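You operate a simulated robot arm through the tools that you are given. There is no shell and no other tool. Be economical: measure what you need, move in short steps, check, and stop when the job is done.

The job below is to be done with a simulated robot arm. You get a single attempt, and the scene is never put back.

JOB
Fetch the blue padlock from the top of the plywood table and stand it on top of the green-band block.

Only the result counts: the job must be done as asked and must still hold three seconds after the hand-in. Knocking over, shifting, dropping, spilling or breaking anything else fails it.

ROBOT AND FRAMES
A 7-joint arm with a two-finger parallel gripper, fixed in place. Base frame: the origin is at the foot of the arm, x ahead of it, y to its left, z up; the work surface is at about z = 0. Readings come in cm, rad, newtons and seconds.
With the tool pointing down near the work surface it reaches from about 24 to 62 cm from the base axis. Its first joint turns from -1.152 to 1.152 rad. Payload 2.6 kg.
The TCP is the grasp point between the finger pads, 3 cm short of the fingertips. In the tool frame z runs along the fingers and y along their closing line. The gripper opens to 9.4 cm. The fingers are 2.8 cm wide and 1 cm thick; the gripper's body (5 by 9.6 cm) begins 5.5 cm behind the TCP.
Orientation is told as [roll, pitch, yaw] about the base's x, y, z axes, in that order, counted from this pose: with the fingers straight down and closing along the base's y, the tool's x points along the base's -x, its y along +y and its z along -z.

CONTROLS
- The arm moves only by the tool arm_command. Its argument "rows" is a list of rows, each a list of 4 numbers: the shift along the tool's x, y, z in m, then the turn about the tool's z in rad. In form: [[x, y, z, spin], ...]. A call has 1 to 10 rows; each row is the pose to reach, as a shift and turn from the pose commanded when the call began, along the tool's axes at that moment. "grip" is the gripper command, from -1 (shut) to 1 (fully open), values between in proportion, set as the call begins (left out, the last holds). Rows are played at 5 a second. More than 5 cm and 0.15 rad between two rows, or a gripper value outside its range, and nothing of the call is played. Where a pose cannot be reached the arm comes as near as it can. A force on the tool above 40 N (or 10 N above the force at the start of the call, whichever is more), or a blocked arm, ends the call early, and 0.2 s more pass. The fingers move at their own pace (about 7.2 cm/s each) and stop on an object; they squeeze with about 40 N. The grip force told is the motor's: it shows also when the fingers shut on nothing. Time passes only in rows, and 0.2 s behind the last, so rows that repeat a pose let the fingers close. The reply holds the time, the measured pose of the TCP, the force on the tool along the base axes, the opening and the grip force, in the units named above and with some noise.
- Cameras (640 x 400 px; columns grow to the right, rows downward): "scene" is fixed at [0.69, 40.75, 58.91]; the picture's right is [-0.94, -0.33, 0.00], its down [-0.13, 0.38, -0.92] and it looks along [0.30, -0.86, -0.40] (base axes); focal length 324 px, centre (320, 200). "wrist" rides on the gripper at [7.6, 1.4, -10.3] in the tool frame; the picture's right is [-0.18, 0.98, 0.00], its down [-0.75, -0.14, -0.64] and it looks along [-0.63, -0.12, 0.77] (tool axes); focal length 243 px, centre (320, 200). There is no depth. A picture from a camera that has moved, and an enlarged one, comes with that camera's place and axes in the base frame and with its lens. The place of the scene camera against the robot may be out by one fixed shift of up to 1.2 cm in any direction.
- capture(camera): a new picture of that camera. It takes no simulated time.
- inspect(camera, box): a new picture of the part [left, top, right, bottom] of that camera's present view, enlarged. It takes no simulated time.
- close_job(): hands the job in; it is judged then, once.

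Go step by step. Nothing tells you positions but the pictures and the camera data: compare them with the known pose of the tool, close in by small moves and look again before you grip or let go. The budget is 90 turns and 42 pictures, counting those below and the enlarged ones. Unless the task says otherwise, let go and move clear before handing in, and close with one line.

The tools are called after "Call:" as name(argument=value, ...) on one line, values as JSON. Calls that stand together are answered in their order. arm_command: Moves the arm, as the interface text tells. Its arguments: {"type":"object","properties":{"rows":{"type":"array","items":{"type":"array","items":{"type":"number"}}},"grip":{"type":"number"}},"required":["rows"]} The other tools are called the same way: capture (camera) takes a picture; inspect (camera, box) takes an enlarged picture of a part of a camera's view; close_job () hands the job in.

At the start:

```text
time: 0.0
tcp_pos: [26.81, -24.8, 31.65]
tool_rot: [0.0, 0.0, 0.0]
wrist_force: [0.0, -0.4, 0.1]
opening: 9.4
finger_force: 0.2
```

scene: 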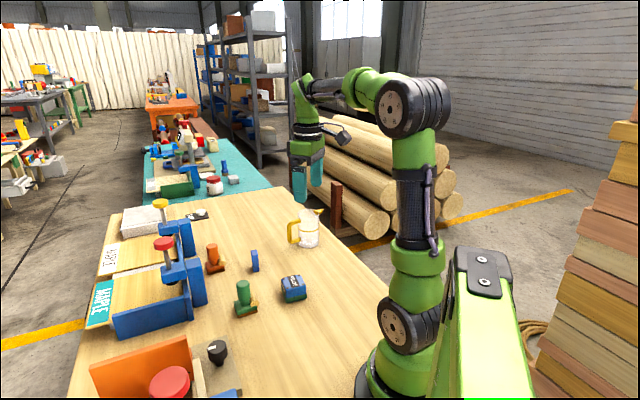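
wrist: 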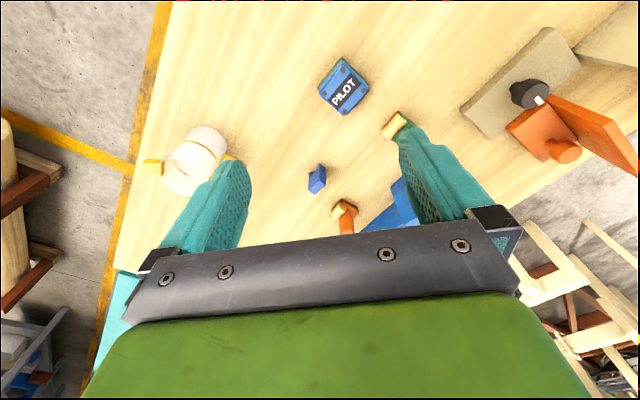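

I see a plywood table with clamps, pegs, a jug, a small blue item and a blue "PILOT" item. I'll enlarge the table parts to identify the padlock and the green-band block.

Call:
inspect(camera="scene", box=[190, 200, 350, 320])

Call:
inspect(camera="scene", box=[70, 180, 280, 400])

Call:
inspect(camera="wrist", box=[270, 40, 430, 240])

```text
3.33 times, centred on (270, 260) of scene
camera zoom: at [0.69, 40.75, 58.91], right [-0.94, -0.33, 0.0], down [-0.13, 0.38, -0.92], along [0.3, -0.86, -0.4], focal length 1081 px, centre (487, 0)
```

zoom: 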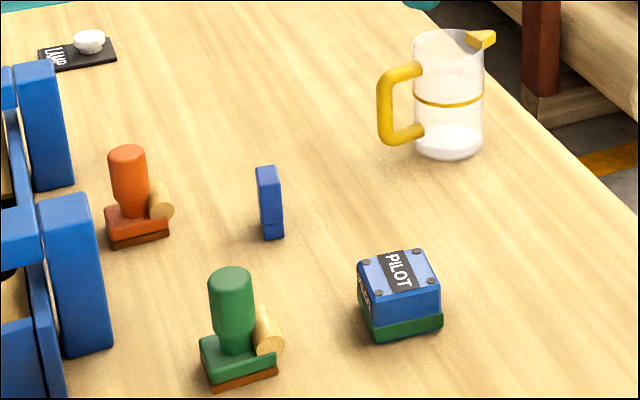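

```text
1.82 times, centred on (175, 290) of scene
camera zoom: at [0.69, 40.75, 58.91], right [-0.94, -0.33, 0.0], down [-0.13, 0.38, -0.92], along [0.3, -0.86, -0.4], focal length 590 px, centre (584, 36)
```

zoom: 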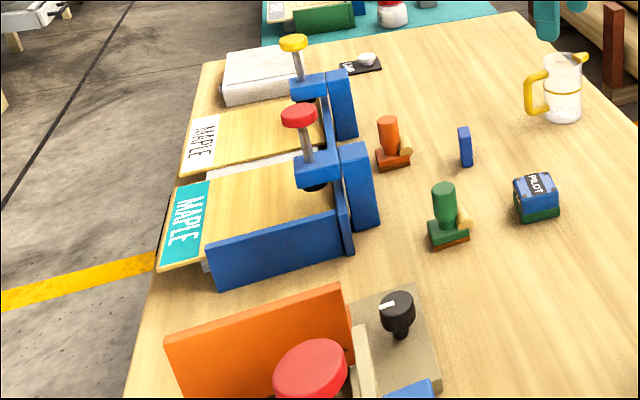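

```text
2.00 times, centred on (350, 140) of wrist
camera zoom: at [19.22, -23.35, 41.93], right [0.18, 0.98, 0.0], down [0.75, -0.14, 0.64], along [0.63, -0.12, -0.77], focal length 485 px, centre (260, 320)
```

zoom: 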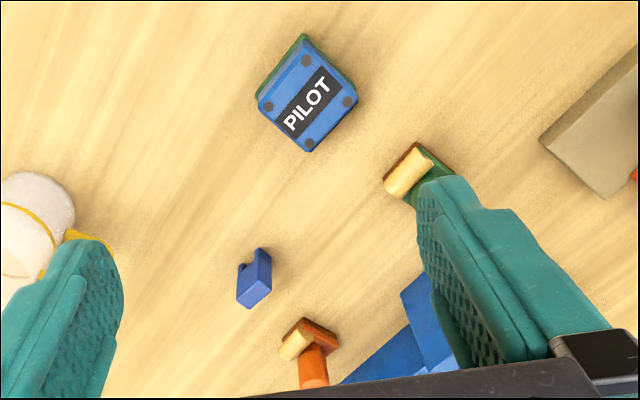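

The small blue upright piece near (46, -30) looks like the padlock, and the "PILOT" block with a green band at its foot is near (30, -22). I'll move closer above the padlock and look.

Call:
arm_command(rows=[[-0.035, -0.01, 0.025, 0], [-0.07, -0.02, 0.05, 0], [-0.1, -0.03, 0.08, 0], [-0.13, -0.045, 0.11, 0], [-0.13, -0.045, 0.11, 0]], grip=1)

Call:
capture(camera="wrist")

```text
time: 1.2
tcp_pos: [39.83, -29.16, 21.09]
tool_rot: [-0.001, 0.0, -0.001]
wrist_force: [-0.9, -0.4, -0.3]
opening: 9.42
finger_force: 0.1
```

```text
36 pictures are left
camera wrist: at [32.21, -27.71, 31.17], right [0.18, 0.98, 0.0], down [0.75, -0.14, 0.64], along [0.63, -0.12, -0.77], focal length 243 px, centre (320, 200)
```

wrist: 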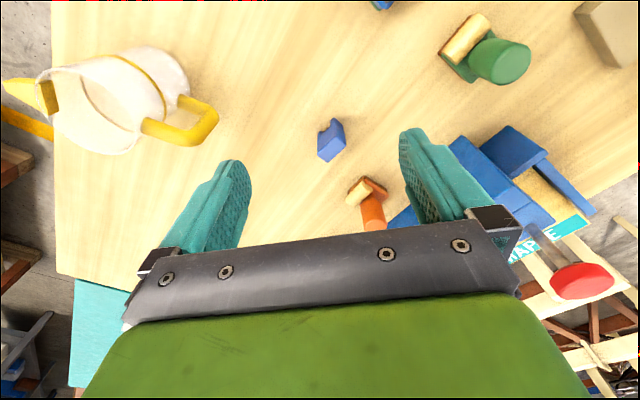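

Call:
inspect(camera="wrist", box=[280, 90, 400, 230])

Call:
inspect(camera="scene", box=[235, 240, 315, 305])

```text
2.86 times, centred on (340, 160) of wrist
camera zoom: at [32.21, -27.71, 31.17], right [0.18, 0.98, 0.0], down [0.75, -0.14, 0.64], along [0.63, -0.12, -0.77], focal length 693 px, centre (263, 314)
```

zoom: 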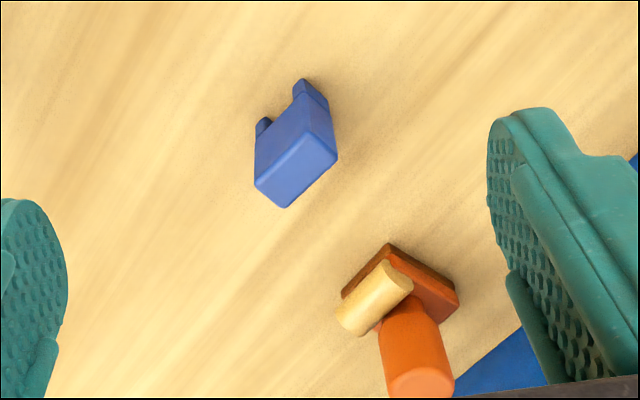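

```text
6.15 times, centred on (275, 272) of scene
camera zoom: at [0.7, 40.75, 58.91], right [-0.94, -0.33, 0.0], down [-0.13, 0.38, -0.92], along [0.3, -0.86, -0.4], focal length 1996 px, centre (597, -246)
```

zoom: 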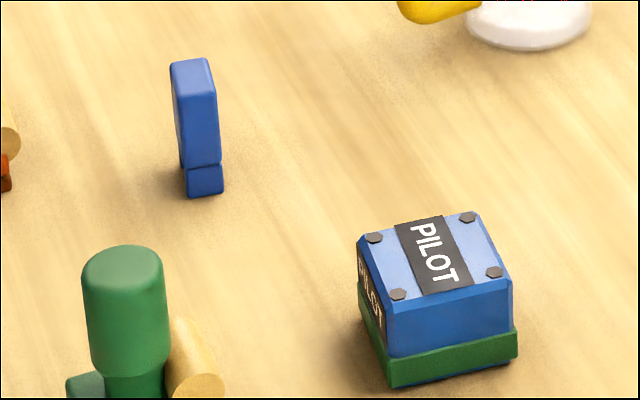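

The small blue piece stands on two feet, so I'm not yet sure it is the padlock. I'll check the other blue item at the scene's lower edge and the rest of the table.

Call:
inspect(camera="scene", box=[90, 320, 250, 400])

Call:
inspect(camera="scene", box=[100, 190, 260, 290])

Call:
inspect(camera="scene", box=[140, 130, 260, 200])

```text
4.00 times, centred on (170, 360) of scene
camera zoom: at [0.7, 40.75, 58.91], right [-0.94, -0.33, 0.0], down [-0.13, 0.38, -0.92], along [0.3, -0.86, -0.4], focal length 1298 px, centre (920, -440)
```

zoom: 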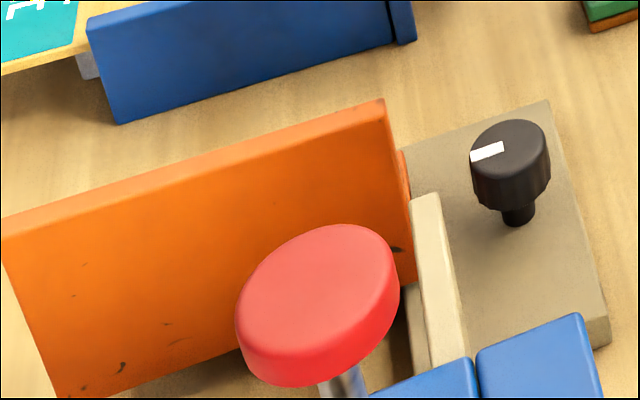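

```text
4.00 times, centred on (180, 240) of scene
camera zoom: at [0.7, 40.75, 58.91], right [-0.94, -0.33, 0.0], down [-0.13, 0.38, -0.92], along [0.3, -0.86, -0.4], focal length 1298 px, centre (880, 40)
```

zoom: 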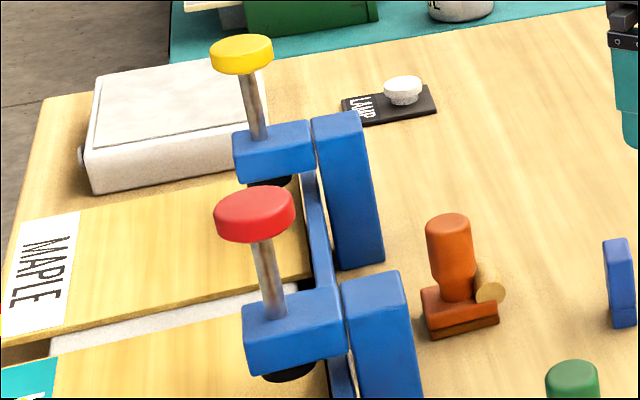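

```text
5.33 times, centred on (200, 165) of scene
camera zoom: at [0.7, 40.75, 58.91], right [-0.94, -0.33, 0.0], down [-0.13, 0.38, -0.92], along [0.3, -0.86, -0.4], focal length 1730 px, centre (960, 387)
```

zoom: 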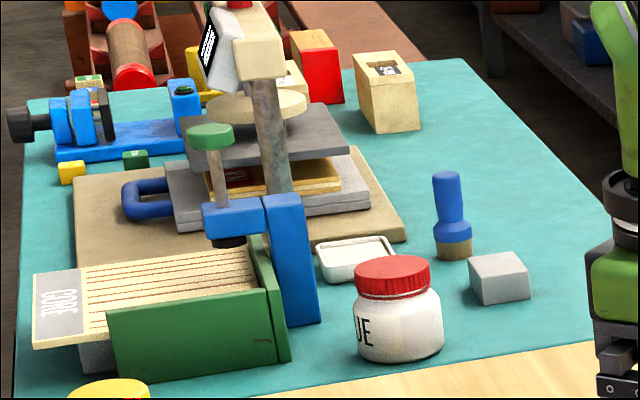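

Everything else blue is part of a clamp, so the small piece should be the padlock, standing with its body up and shackle down. I'll zoom in tight to get its outline and heading.

Call:
inspect(camera="wrist", box=[310, 108, 358, 168])

Call:
inspect(camera="scene", box=[238, 242, 274, 278])

```text
6.67 times, centred on (334, 138) of wrist
camera zoom: at [32.21, -27.71, 31.17], right [0.18, 0.98, 0.0], down [0.75, -0.14, 0.64], along [0.63, -0.12, -0.77], focal length 1618 px, centre (227, 613)
```

zoom: 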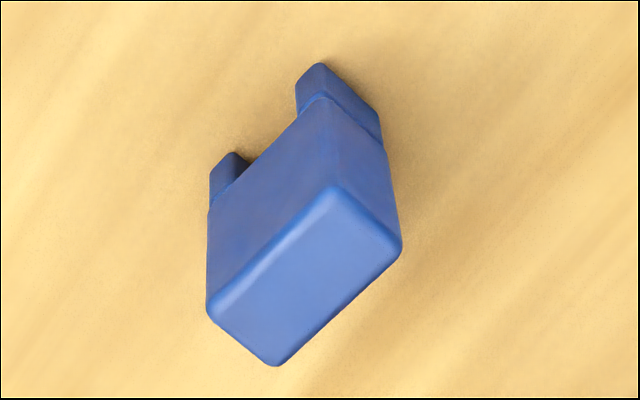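

```text
11.11 times, centred on (256, 260) of scene
camera zoom: at [0.7, 40.75, 58.91], right [-0.94, -0.33, 0.0], down [-0.13, 0.38, -0.92], along [0.3, -0.86, -0.4], focal length 3604 px, centre (1031, -467)
```

zoom: 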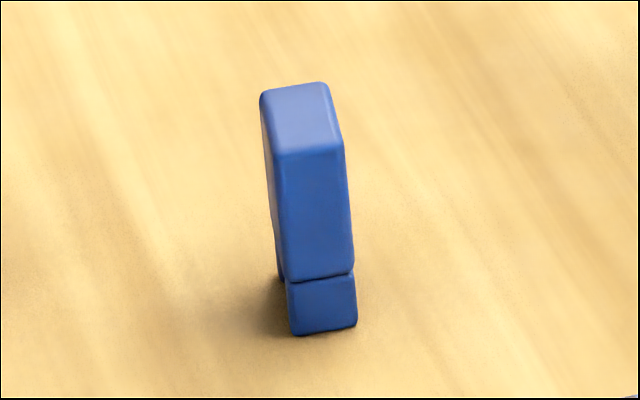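

The padlock stands at about (45.9, -29.0), about 3.2 by 1.8 cm and 5.5 cm high, with its thin direction about 37° from base x. I'll turn the gripper to close across that thickness and hover above it.

Call:
arm_command(rows=[[-0.009, 0, 0.005, 0.133], [-0.018, 0, 0.01, 0.266], [-0.027, 0.001, 0.02, 0.399], [-0.036, 0.001, 0.03, 0.532], [-0.045, 0.001, 0.04, 0.665], [-0.054, 0.002, 0.05, 0.798], [-0.0612, 0.0018, 0.06, 0.929], [-0.0612, 0.0018, 0.06, 0.929]], grip=0.4)

Call:
capture(camera="wrist")

Call:
inspect(camera="scene", box=[190, 180, 350, 320])

```text
time: 3.0
tcp_pos: [45.91, -29.12, 14.81]
tool_rot: [0.0, 0.0, -0.931]
wrist_force: [-0.2, 0.2, -0.2]
opening: 6.56
finger_force: 0.1
```

```text
28 pictures are left
camera wrist: at [42.61, -22.12, 24.98], right [0.9, 0.44, 0.0], down [0.34, -0.69, 0.64], along [0.28, -0.58, -0.77], focal length 243 px, centre (320, 200)
```

wrist: 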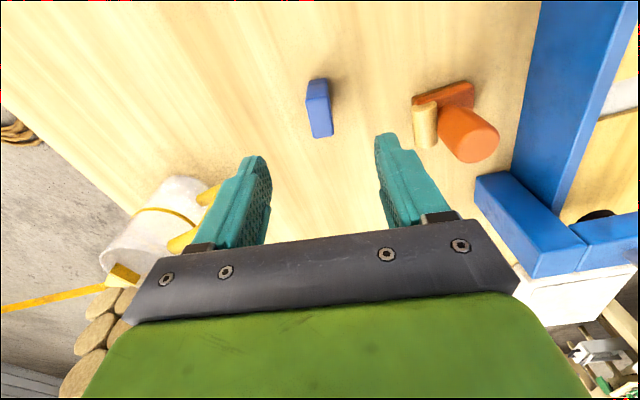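

```text
2.86 times, centred on (270, 250) of scene
camera zoom: at [0.69, 40.75, 58.91], right [-0.94, -0.33, 0.0], down [-0.13, 0.38, -0.92], along [0.3, -0.86, -0.4], focal length 927 px, centre (463, 57)
```

zoom: 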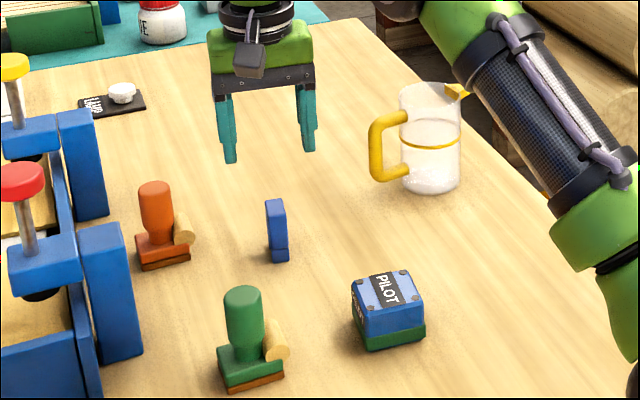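

The gripper is over the padlock, roughly aligned. I'll check centring and heading with a zoom before descending.

Call:
inspect(camera="wrist", box=[280, 65, 360, 145])

```text
5.00 times, centred on (320, 105) of wrist
camera zoom: at [42.61, -22.12, 24.98], right [0.9, 0.44, 0.0], down [0.34, -0.69, 0.64], along [0.28, -0.58, -0.77], focal length 1213 px, centre (320, 675)
```

zoom: 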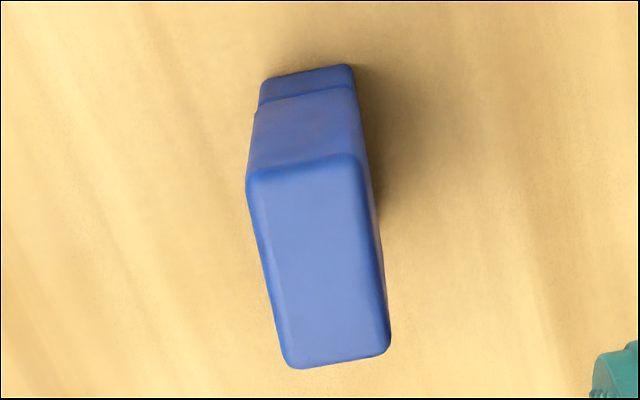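

Centre confirmed at (45.9, -29.0) with heading within half a degree. I'll descend to TCP z≈4.

Call:
arm_command(rows=[[0, 0, 0.03, 0], [0, 0, 0.06, 0], [0, 0, 0.085, 0], [0, 0, 0.1, 0], [0, 0, 0.107, 0], [0, 0, 0.107, 0]])

Call:
capture(camera="wrist")

```text
time: 4.4
tcp_pos: [45.9, -28.78, 3.96]
tool_rot: [0.0, 0.0, -0.93]
wrist_force: [-0.1, 0.7, -0.4]
opening: 6.56
finger_force: 0.0
```

```text
25 pictures are left
camera wrist: at [42.47, -21.87, 14.17], right [0.9, 0.44, 0.0], down [0.34, -0.69, 0.64], along [0.28, -0.58, -0.77], focal length 243 px, centre (320, 200)
```

wrist: 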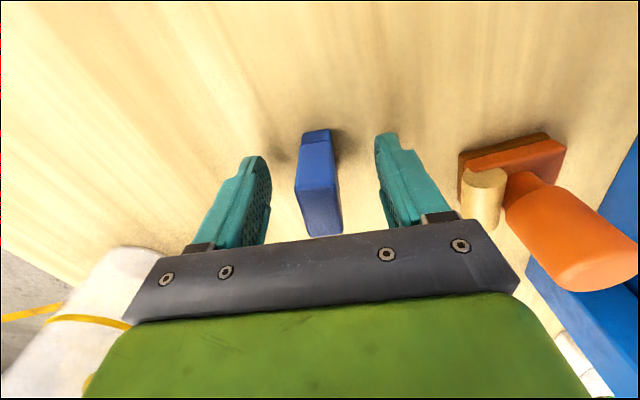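

The padlock sits between the pads, clear of the stamp. Closing now.

Call:
arm_command(rows=[[0, 0, 0, 0], [0, 0, 0, 0], [0, 0, 0, 0], [0, 0, 0, 0], [0, 0, 0, 0], [0, 0, 0, 0]], grip=-1)

```text
time: 5.8
tcp_pos: [45.8, -28.81, 3.98]
tool_rot: [0.001, 0.0, -0.928]
wrist_force: [0.5, 0.4, 0.2]
opening: 2.24
finger_force: 39.4
```

It is held at 2.24 cm opening with full force. I'll lift straight up.

Call:
arm_command(rows=[[0, 0, -0.01, 0], [0, 0, -0.03, 0], [0, 0, -0.06, 0], [0, 0, -0.09, 0], [0, 0, -0.12, 0], [0, 0, -0.14, 0], [0, 0, -0.14, 0]])

Call:
capture(camera="wrist")

Call:
inspect(camera="scene", box=[230, 140, 330, 320])

```text
time: 7.4
tcp_pos: [46.04, -29.2, 18.06]
tool_rot: [0.0, 0.001, -0.928]
wrist_force: [0.9, 0.0, -1.0]
opening: 2.28
finger_force: 40.0
```

```text
24 pictures are left
camera wrist: at [42.54, -22.24, 28.2], right [0.9, 0.44, 0.0], down [0.34, -0.69, 0.64], along [0.28, -0.58, -0.77], focal length 243 px, centre (320, 200)
```

wrist: 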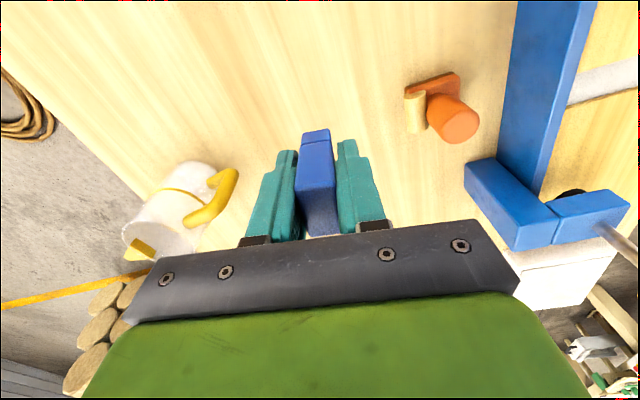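

```text
2.22 times, centred on (280, 230) of scene
camera zoom: at [0.69, 40.75, 58.91], right [-0.94, -0.33, 0.0], down [-0.13, 0.38, -0.92], along [0.3, -0.86, -0.4], focal length 721 px, centre (409, 133)
```

zoom: 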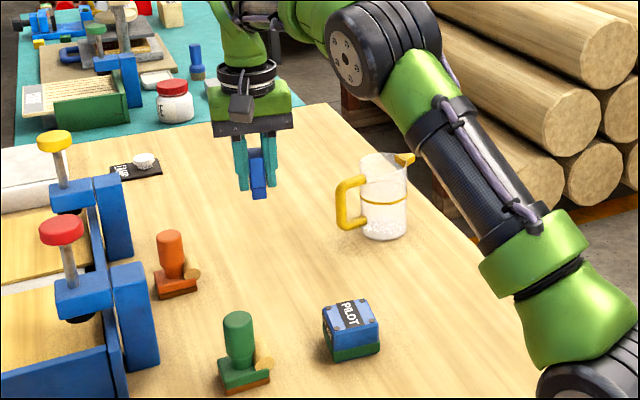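

The padlock is lifted and held straight. The block is near (30, -22), turned at about the same angle, so I'll carry the padlock over it at height and look again.

Call:
arm_command(rows=[[0.0256, -0.0144, 0, 0], [0.0511, -0.0288, 0, 0], [0.0767, -0.0432, 0, 0], [0.1022, -0.0576, 0, 0], [0.1278, -0.072, 0, 0], [0.1533, -0.0864, 0, 0], [0.1533, -0.0864, 0, 0]])

Call:
capture(camera="wrist")

Call:
inspect(camera="wrist", box=[260, 50, 380, 150])

```text
time: 9.0
tcp_pos: [29.8, -21.9, 17.86]
tool_rot: [0.002, -0.001, -0.927]
wrist_force: [-0.4, -0.5, -1.6]
opening: 2.28
finger_force: 40.4
```

```text
22 pictures are left
camera wrist: at [26.42, -14.83, 28.17], right [0.9, 0.44, 0.0], down [0.34, -0.69, 0.64], along [0.28, -0.58, -0.77], focal length 243 px, centre (320, 200)
```

wrist: 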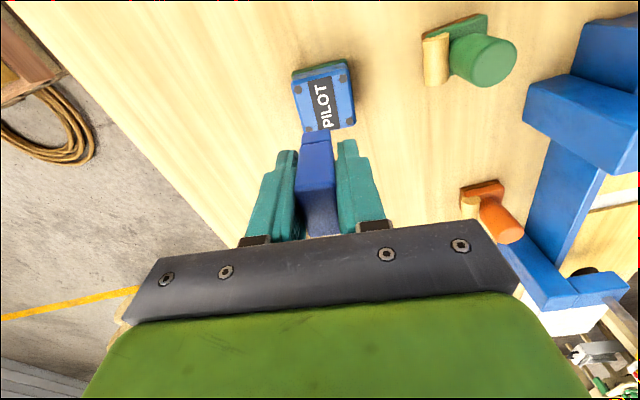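

```text
4.00 times, centred on (320, 100) of wrist
camera zoom: at [26.42, -14.83, 28.17], right [0.9, 0.44, 0.0], down [0.34, -0.69, 0.64], along [0.28, -0.58, -0.77], focal length 970 px, centre (320, 600)
```

zoom: 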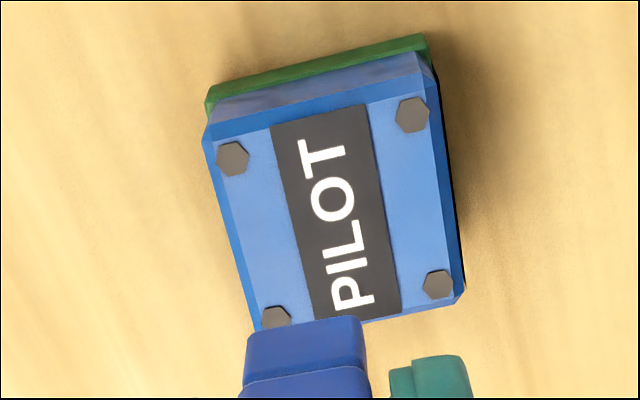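

The block's top centre computes to about (30.4, -22.05) with top at about z=3.9, and the corner bolts leave room for the padlock in the middle. I'll shift half a centimetre, trim the heading and descend to just above.

Call:
arm_command(rows=[[-0.0046, 0.0042, 0, -0.04], [-0.0046, 0.0042, 0.03, -0.04], [-0.0046, 0.0042, 0.055, -0.04], [-0.0046, 0.0042, 0.075, -0.04], [-0.0046, 0.0042, 0.085, -0.04], [-0.0046, 0.0042, 0.085, -0.04]])

Call:
capture(camera="wrist")

Call:
inspect(camera="scene", box=[255, 230, 335, 310])

```text
time: 10.4
tcp_pos: [30.6, -22.06, 9.66]
tool_rot: [0.0, 0.001, -0.89]
wrist_force: [-0.1, -0.6, -1.1]
opening: 2.26
finger_force: 39.8
```

```text
20 pictures are left
camera wrist: at [26.85, -15.25, 19.9], right [0.88, 0.48, 0.0], down [0.37, -0.67, 0.64], along [0.31, -0.56, -0.77], focal length 243 px, centre (320, 200)
```

wrist: 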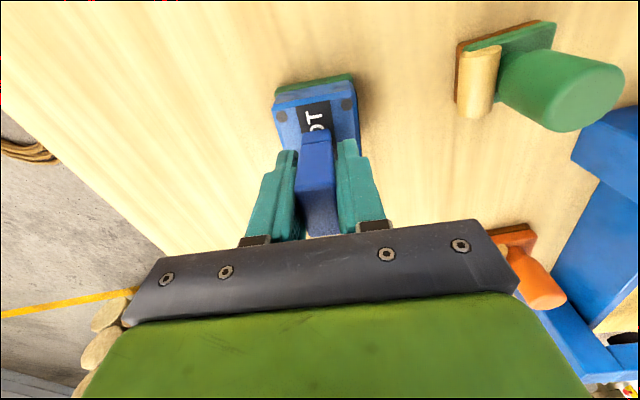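

```text
5.00 times, centred on (295, 270) of scene
camera zoom: at [0.69, 40.75, 58.91], right [-0.94, -0.33, 0.0], down [-0.13, 0.38, -0.92], along [0.3, -0.86, -0.4], focal length 1622 px, centre (445, -150)
```

zoom: 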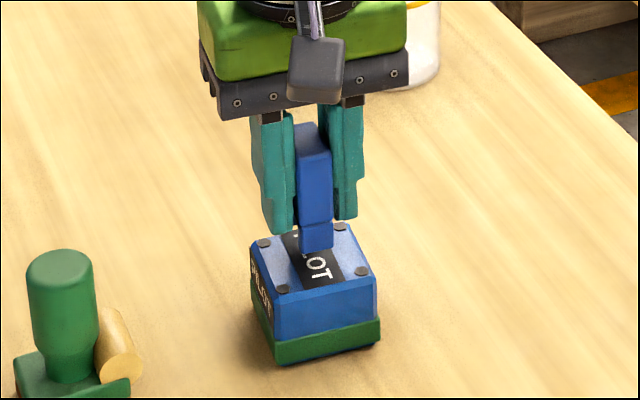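

Padlock is just above the block centre. I'll descend gently, watching the force.

Call:
arm_command(rows=[[0, 0, 0.004, 0], [0, 0, 0.008, 0], [0, 0, 0.01, 0], [0, 0, 0.011, 0], [0, 0, 0.012, 0], [0, 0, 0.012, 0]])

Call:
inspect(camera="scene", box=[275, 255, 325, 305])

```text
time: 11.8
tcp_pos: [30.64, -22.09, 8.32]
tool_rot: [0.001, -0.003, -0.889]
wrist_force: [-7.9, 4.4, 32.0]
opening: 2.27
finger_force: 39.8
```

```text
8.00 times, centred on (300, 280) of scene
camera zoom: at [0.68, 40.76, 58.9], right [-0.94, -0.33, 0.0], down [-0.13, 0.38, -0.92], along [0.3, -0.87, -0.4], focal length 2595 px, centre (480, -440)
```

zoom: 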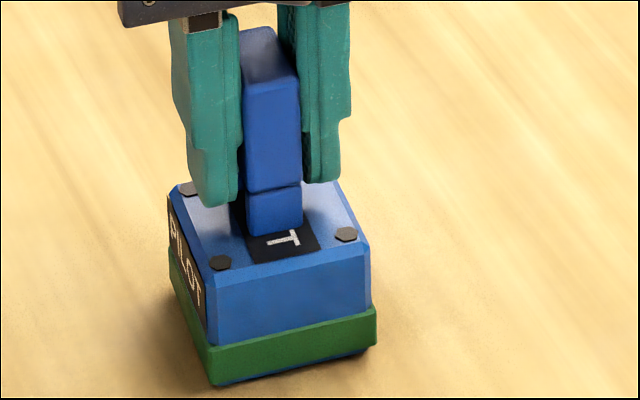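

Contact is felt (32 N), but the padlock looks about half a centimetre too far back along its length. I'll ease up a little and measure before letting go.

Call:
arm_command(rows=[[0, 0, -0.003, 0], [0, 0, -0.006, 0], [0, 0, -0.006, 0]])

Call:
inspect(camera="wrist", box=[250, 60, 390, 250])

Call:
inspect(camera="scene", box=[275, 250, 325, 300])

```text
time: 12.6
tcp_pos: [30.45, -21.98, 8.94]
tool_rot: [-0.001, 0.001, -0.889]
wrist_force: [-0.3, -0.5, -0.9]
opening: 2.28
finger_force: 39.9
```

```text
2.11 times, centred on (320, 155) of wrist
camera zoom: at [26.82, -15.25, 19.1], right [0.88, 0.48, 0.0], down [0.37, -0.67, 0.64], along [0.31, -0.56, -0.77], focal length 511 px, centre (320, 295)
```

zoom: 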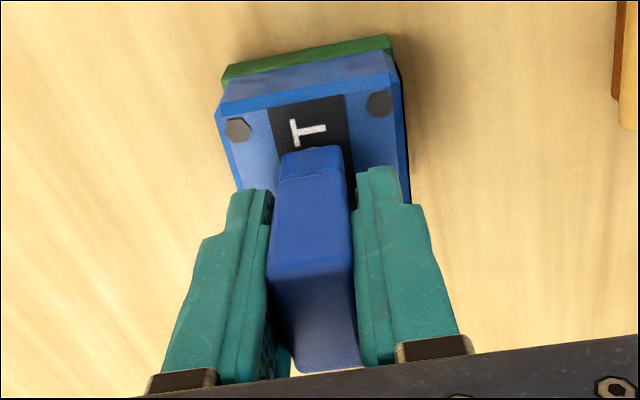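

```text
8.00 times, centred on (300, 275) of scene
camera zoom: at [0.69, 40.75, 58.91], right [-0.94, -0.33, 0.0], down [-0.13, 0.38, -0.92], along [0.3, -0.86, -0.4], focal length 2595 px, centre (480, -400)
```

zoom: 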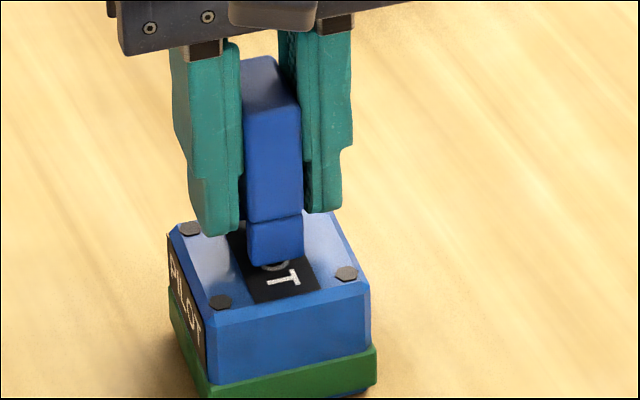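

Both views put the padlock about 0.45 cm too far along its length, so I'll shift it back by that and lower it to light contact.

Call:
arm_command(rows=[[0.0045, 0, 0, 0], [0.0045, 0, 0.003, 0], [0.0045, 0, 0.0045, 0], [0.0045, 0, 0.005, 0], [0.0045, 0, 0.005, 0]])

Call:
inspect(camera="scene", box=[275, 250, 325, 300])

```text
time: 13.8
tcp_pos: [30.2, -21.8, 8.39]
tool_rot: [0.0, -0.002, -0.887]
wrist_force: [-6.3, 0.0, 21.2]
opening: 2.29
finger_force: 40.4
```

```text
8.00 times, centred on (300, 275) of scene
camera zoom: at [0.69, 40.75, 58.91], right [-0.94, -0.33, 0.0], down [-0.13, 0.38, -0.92], along [0.3, -0.86, -0.4], focal length 2595 px, centre (480, -400)
```

zoom: 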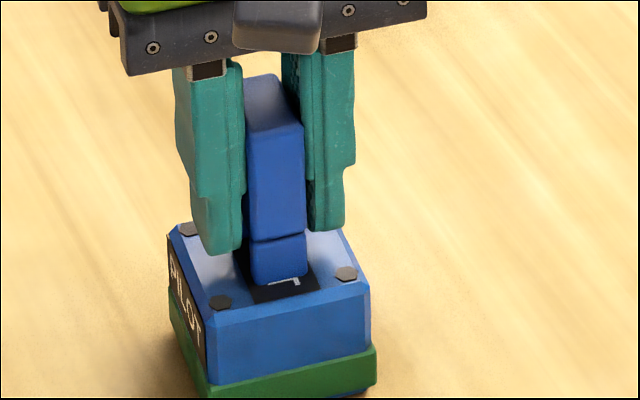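

It is centred and in contact at 21 N. I'll ease off to a light touch, then open.

Call:
arm_command(rows=[[0, 0, -0.0008, 0], [0, 0, -0.0014, 0], [0, 0, -0.0014, 0]])

```text
time: 14.6
tcp_pos: [30.3, -21.67, 8.51]
tool_rot: [0.001, 0.002, -0.887]
wrist_force: [-0.1, -0.4, -1.5]
opening: 2.28
finger_force: 39.8
```

Just free now; I'll go down half a millimetre and open.

Call:
arm_command(rows=[[0, 0, 0.0006, 0], [0, 0, 0.0006, 0]])

Call:
arm_command(rows=[[0, 0, 0, 0], [0, 0, 0, 0], [0, 0, 0, 0], [0, 0, 0, 0]], grip=-0.1)

Call:
inspect(camera="scene", box=[270, 240, 330, 300])

Call:
inspect(camera="wrist", box=[250, 60, 390, 250])

```text
time: 15.2
tcp_pos: [30.24, -21.63, 8.58]
tool_rot: [0.0, -0.001, -0.889]
wrist_force: [0.7, 0.4, -0.5]
opening: 2.3
finger_force: 40.1
```

```text
time: 16.2
tcp_pos: [30.14, -21.71, 8.6]
tool_rot: [-0.001, 0.0, -0.889]
wrist_force: [0.1, -0.6, -0.2]
opening: 4.23
finger_force: 0.1
```

```text
6.67 times, centred on (300, 270) of scene
camera zoom: at [0.69, 40.75, 58.91], right [-0.94, -0.33, 0.0], down [-0.13, 0.38, -0.92], along [0.3, -0.86, -0.4], focal length 2162 px, centre (453, -267)
```

zoom: 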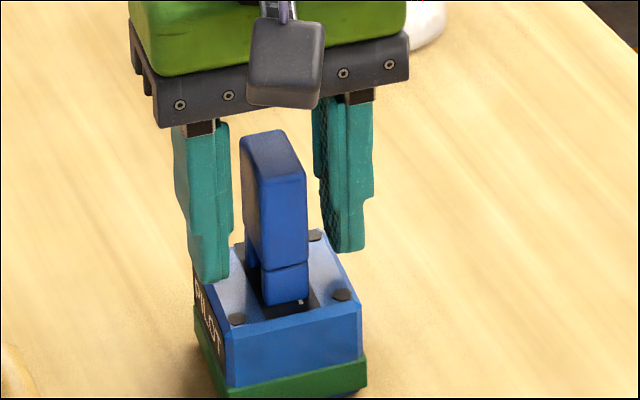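

```text
2.11 times, centred on (320, 155) of wrist
camera zoom: at [26.55, -14.82, 18.79], right [0.88, 0.48, 0.0], down [0.37, -0.67, 0.64], along [0.31, -0.56, -0.77], focal length 511 px, centre (320, 295)
```

zoom: 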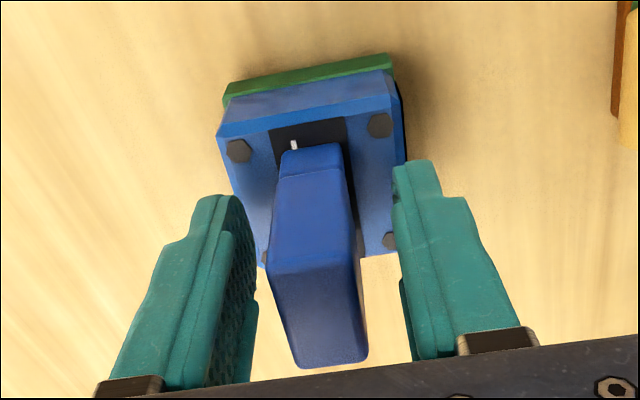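

The fingers are clear of the padlock on both sides and it stands free. I'll rise straight up and then check its stance.

Call:
arm_command(rows=[[0, 0, -0.005, 0], [0, 0, -0.02, 0], [0, 0, -0.045, 0], [0, 0, -0.075, 0], [0, 0, -0.1, 0], [0, 0, -0.1, 0]])

Call:
inspect(camera="scene", box=[270, 250, 320, 300])

Call:
inspect(camera="wrist", box=[260, 50, 380, 150])

Call:
capture(camera="scene")

```text
time: 17.6
tcp_pos: [30.49, -21.73, 18.68]
tool_rot: [0.001, 0.001, -0.887]
wrist_force: [-1.0, 0.2, -1.2]
opening: 4.23
finger_force: 0.0
```

```text
8.00 times, centred on (295, 275) of scene
camera zoom: at [0.69, 40.75, 58.91], right [-0.94, -0.33, 0.0], down [-0.13, 0.38, -0.92], along [0.3, -0.86, -0.4], focal length 2595 px, centre (520, -400)
```

zoom: 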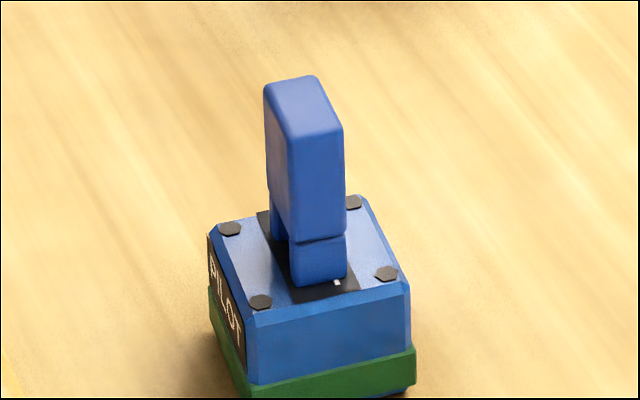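

```text
4.00 times, centred on (320, 100) of wrist
camera zoom: at [26.73, -14.87, 28.76], right [0.88, 0.48, 0.0], down [0.37, -0.67, 0.64], along [0.31, -0.56, -0.77], focal length 970 px, centre (320, 600)
```

zoom: 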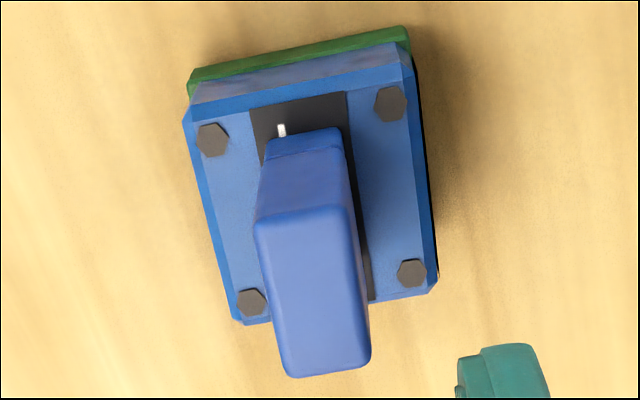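

```text
10 pictures are left
```

scene: 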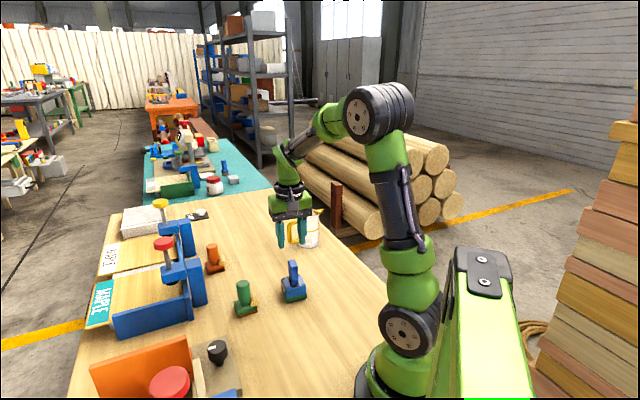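

The padlock stands upright, centred between the bolts on the green-band block. Nothing else has moved and the gripper is clear, so I'm handing in.

Call:
close_job()

```text
The job is handed in.
```

The blue padlock is standing upright on top of the green-band block, and I handed the job in with the gripper clear.
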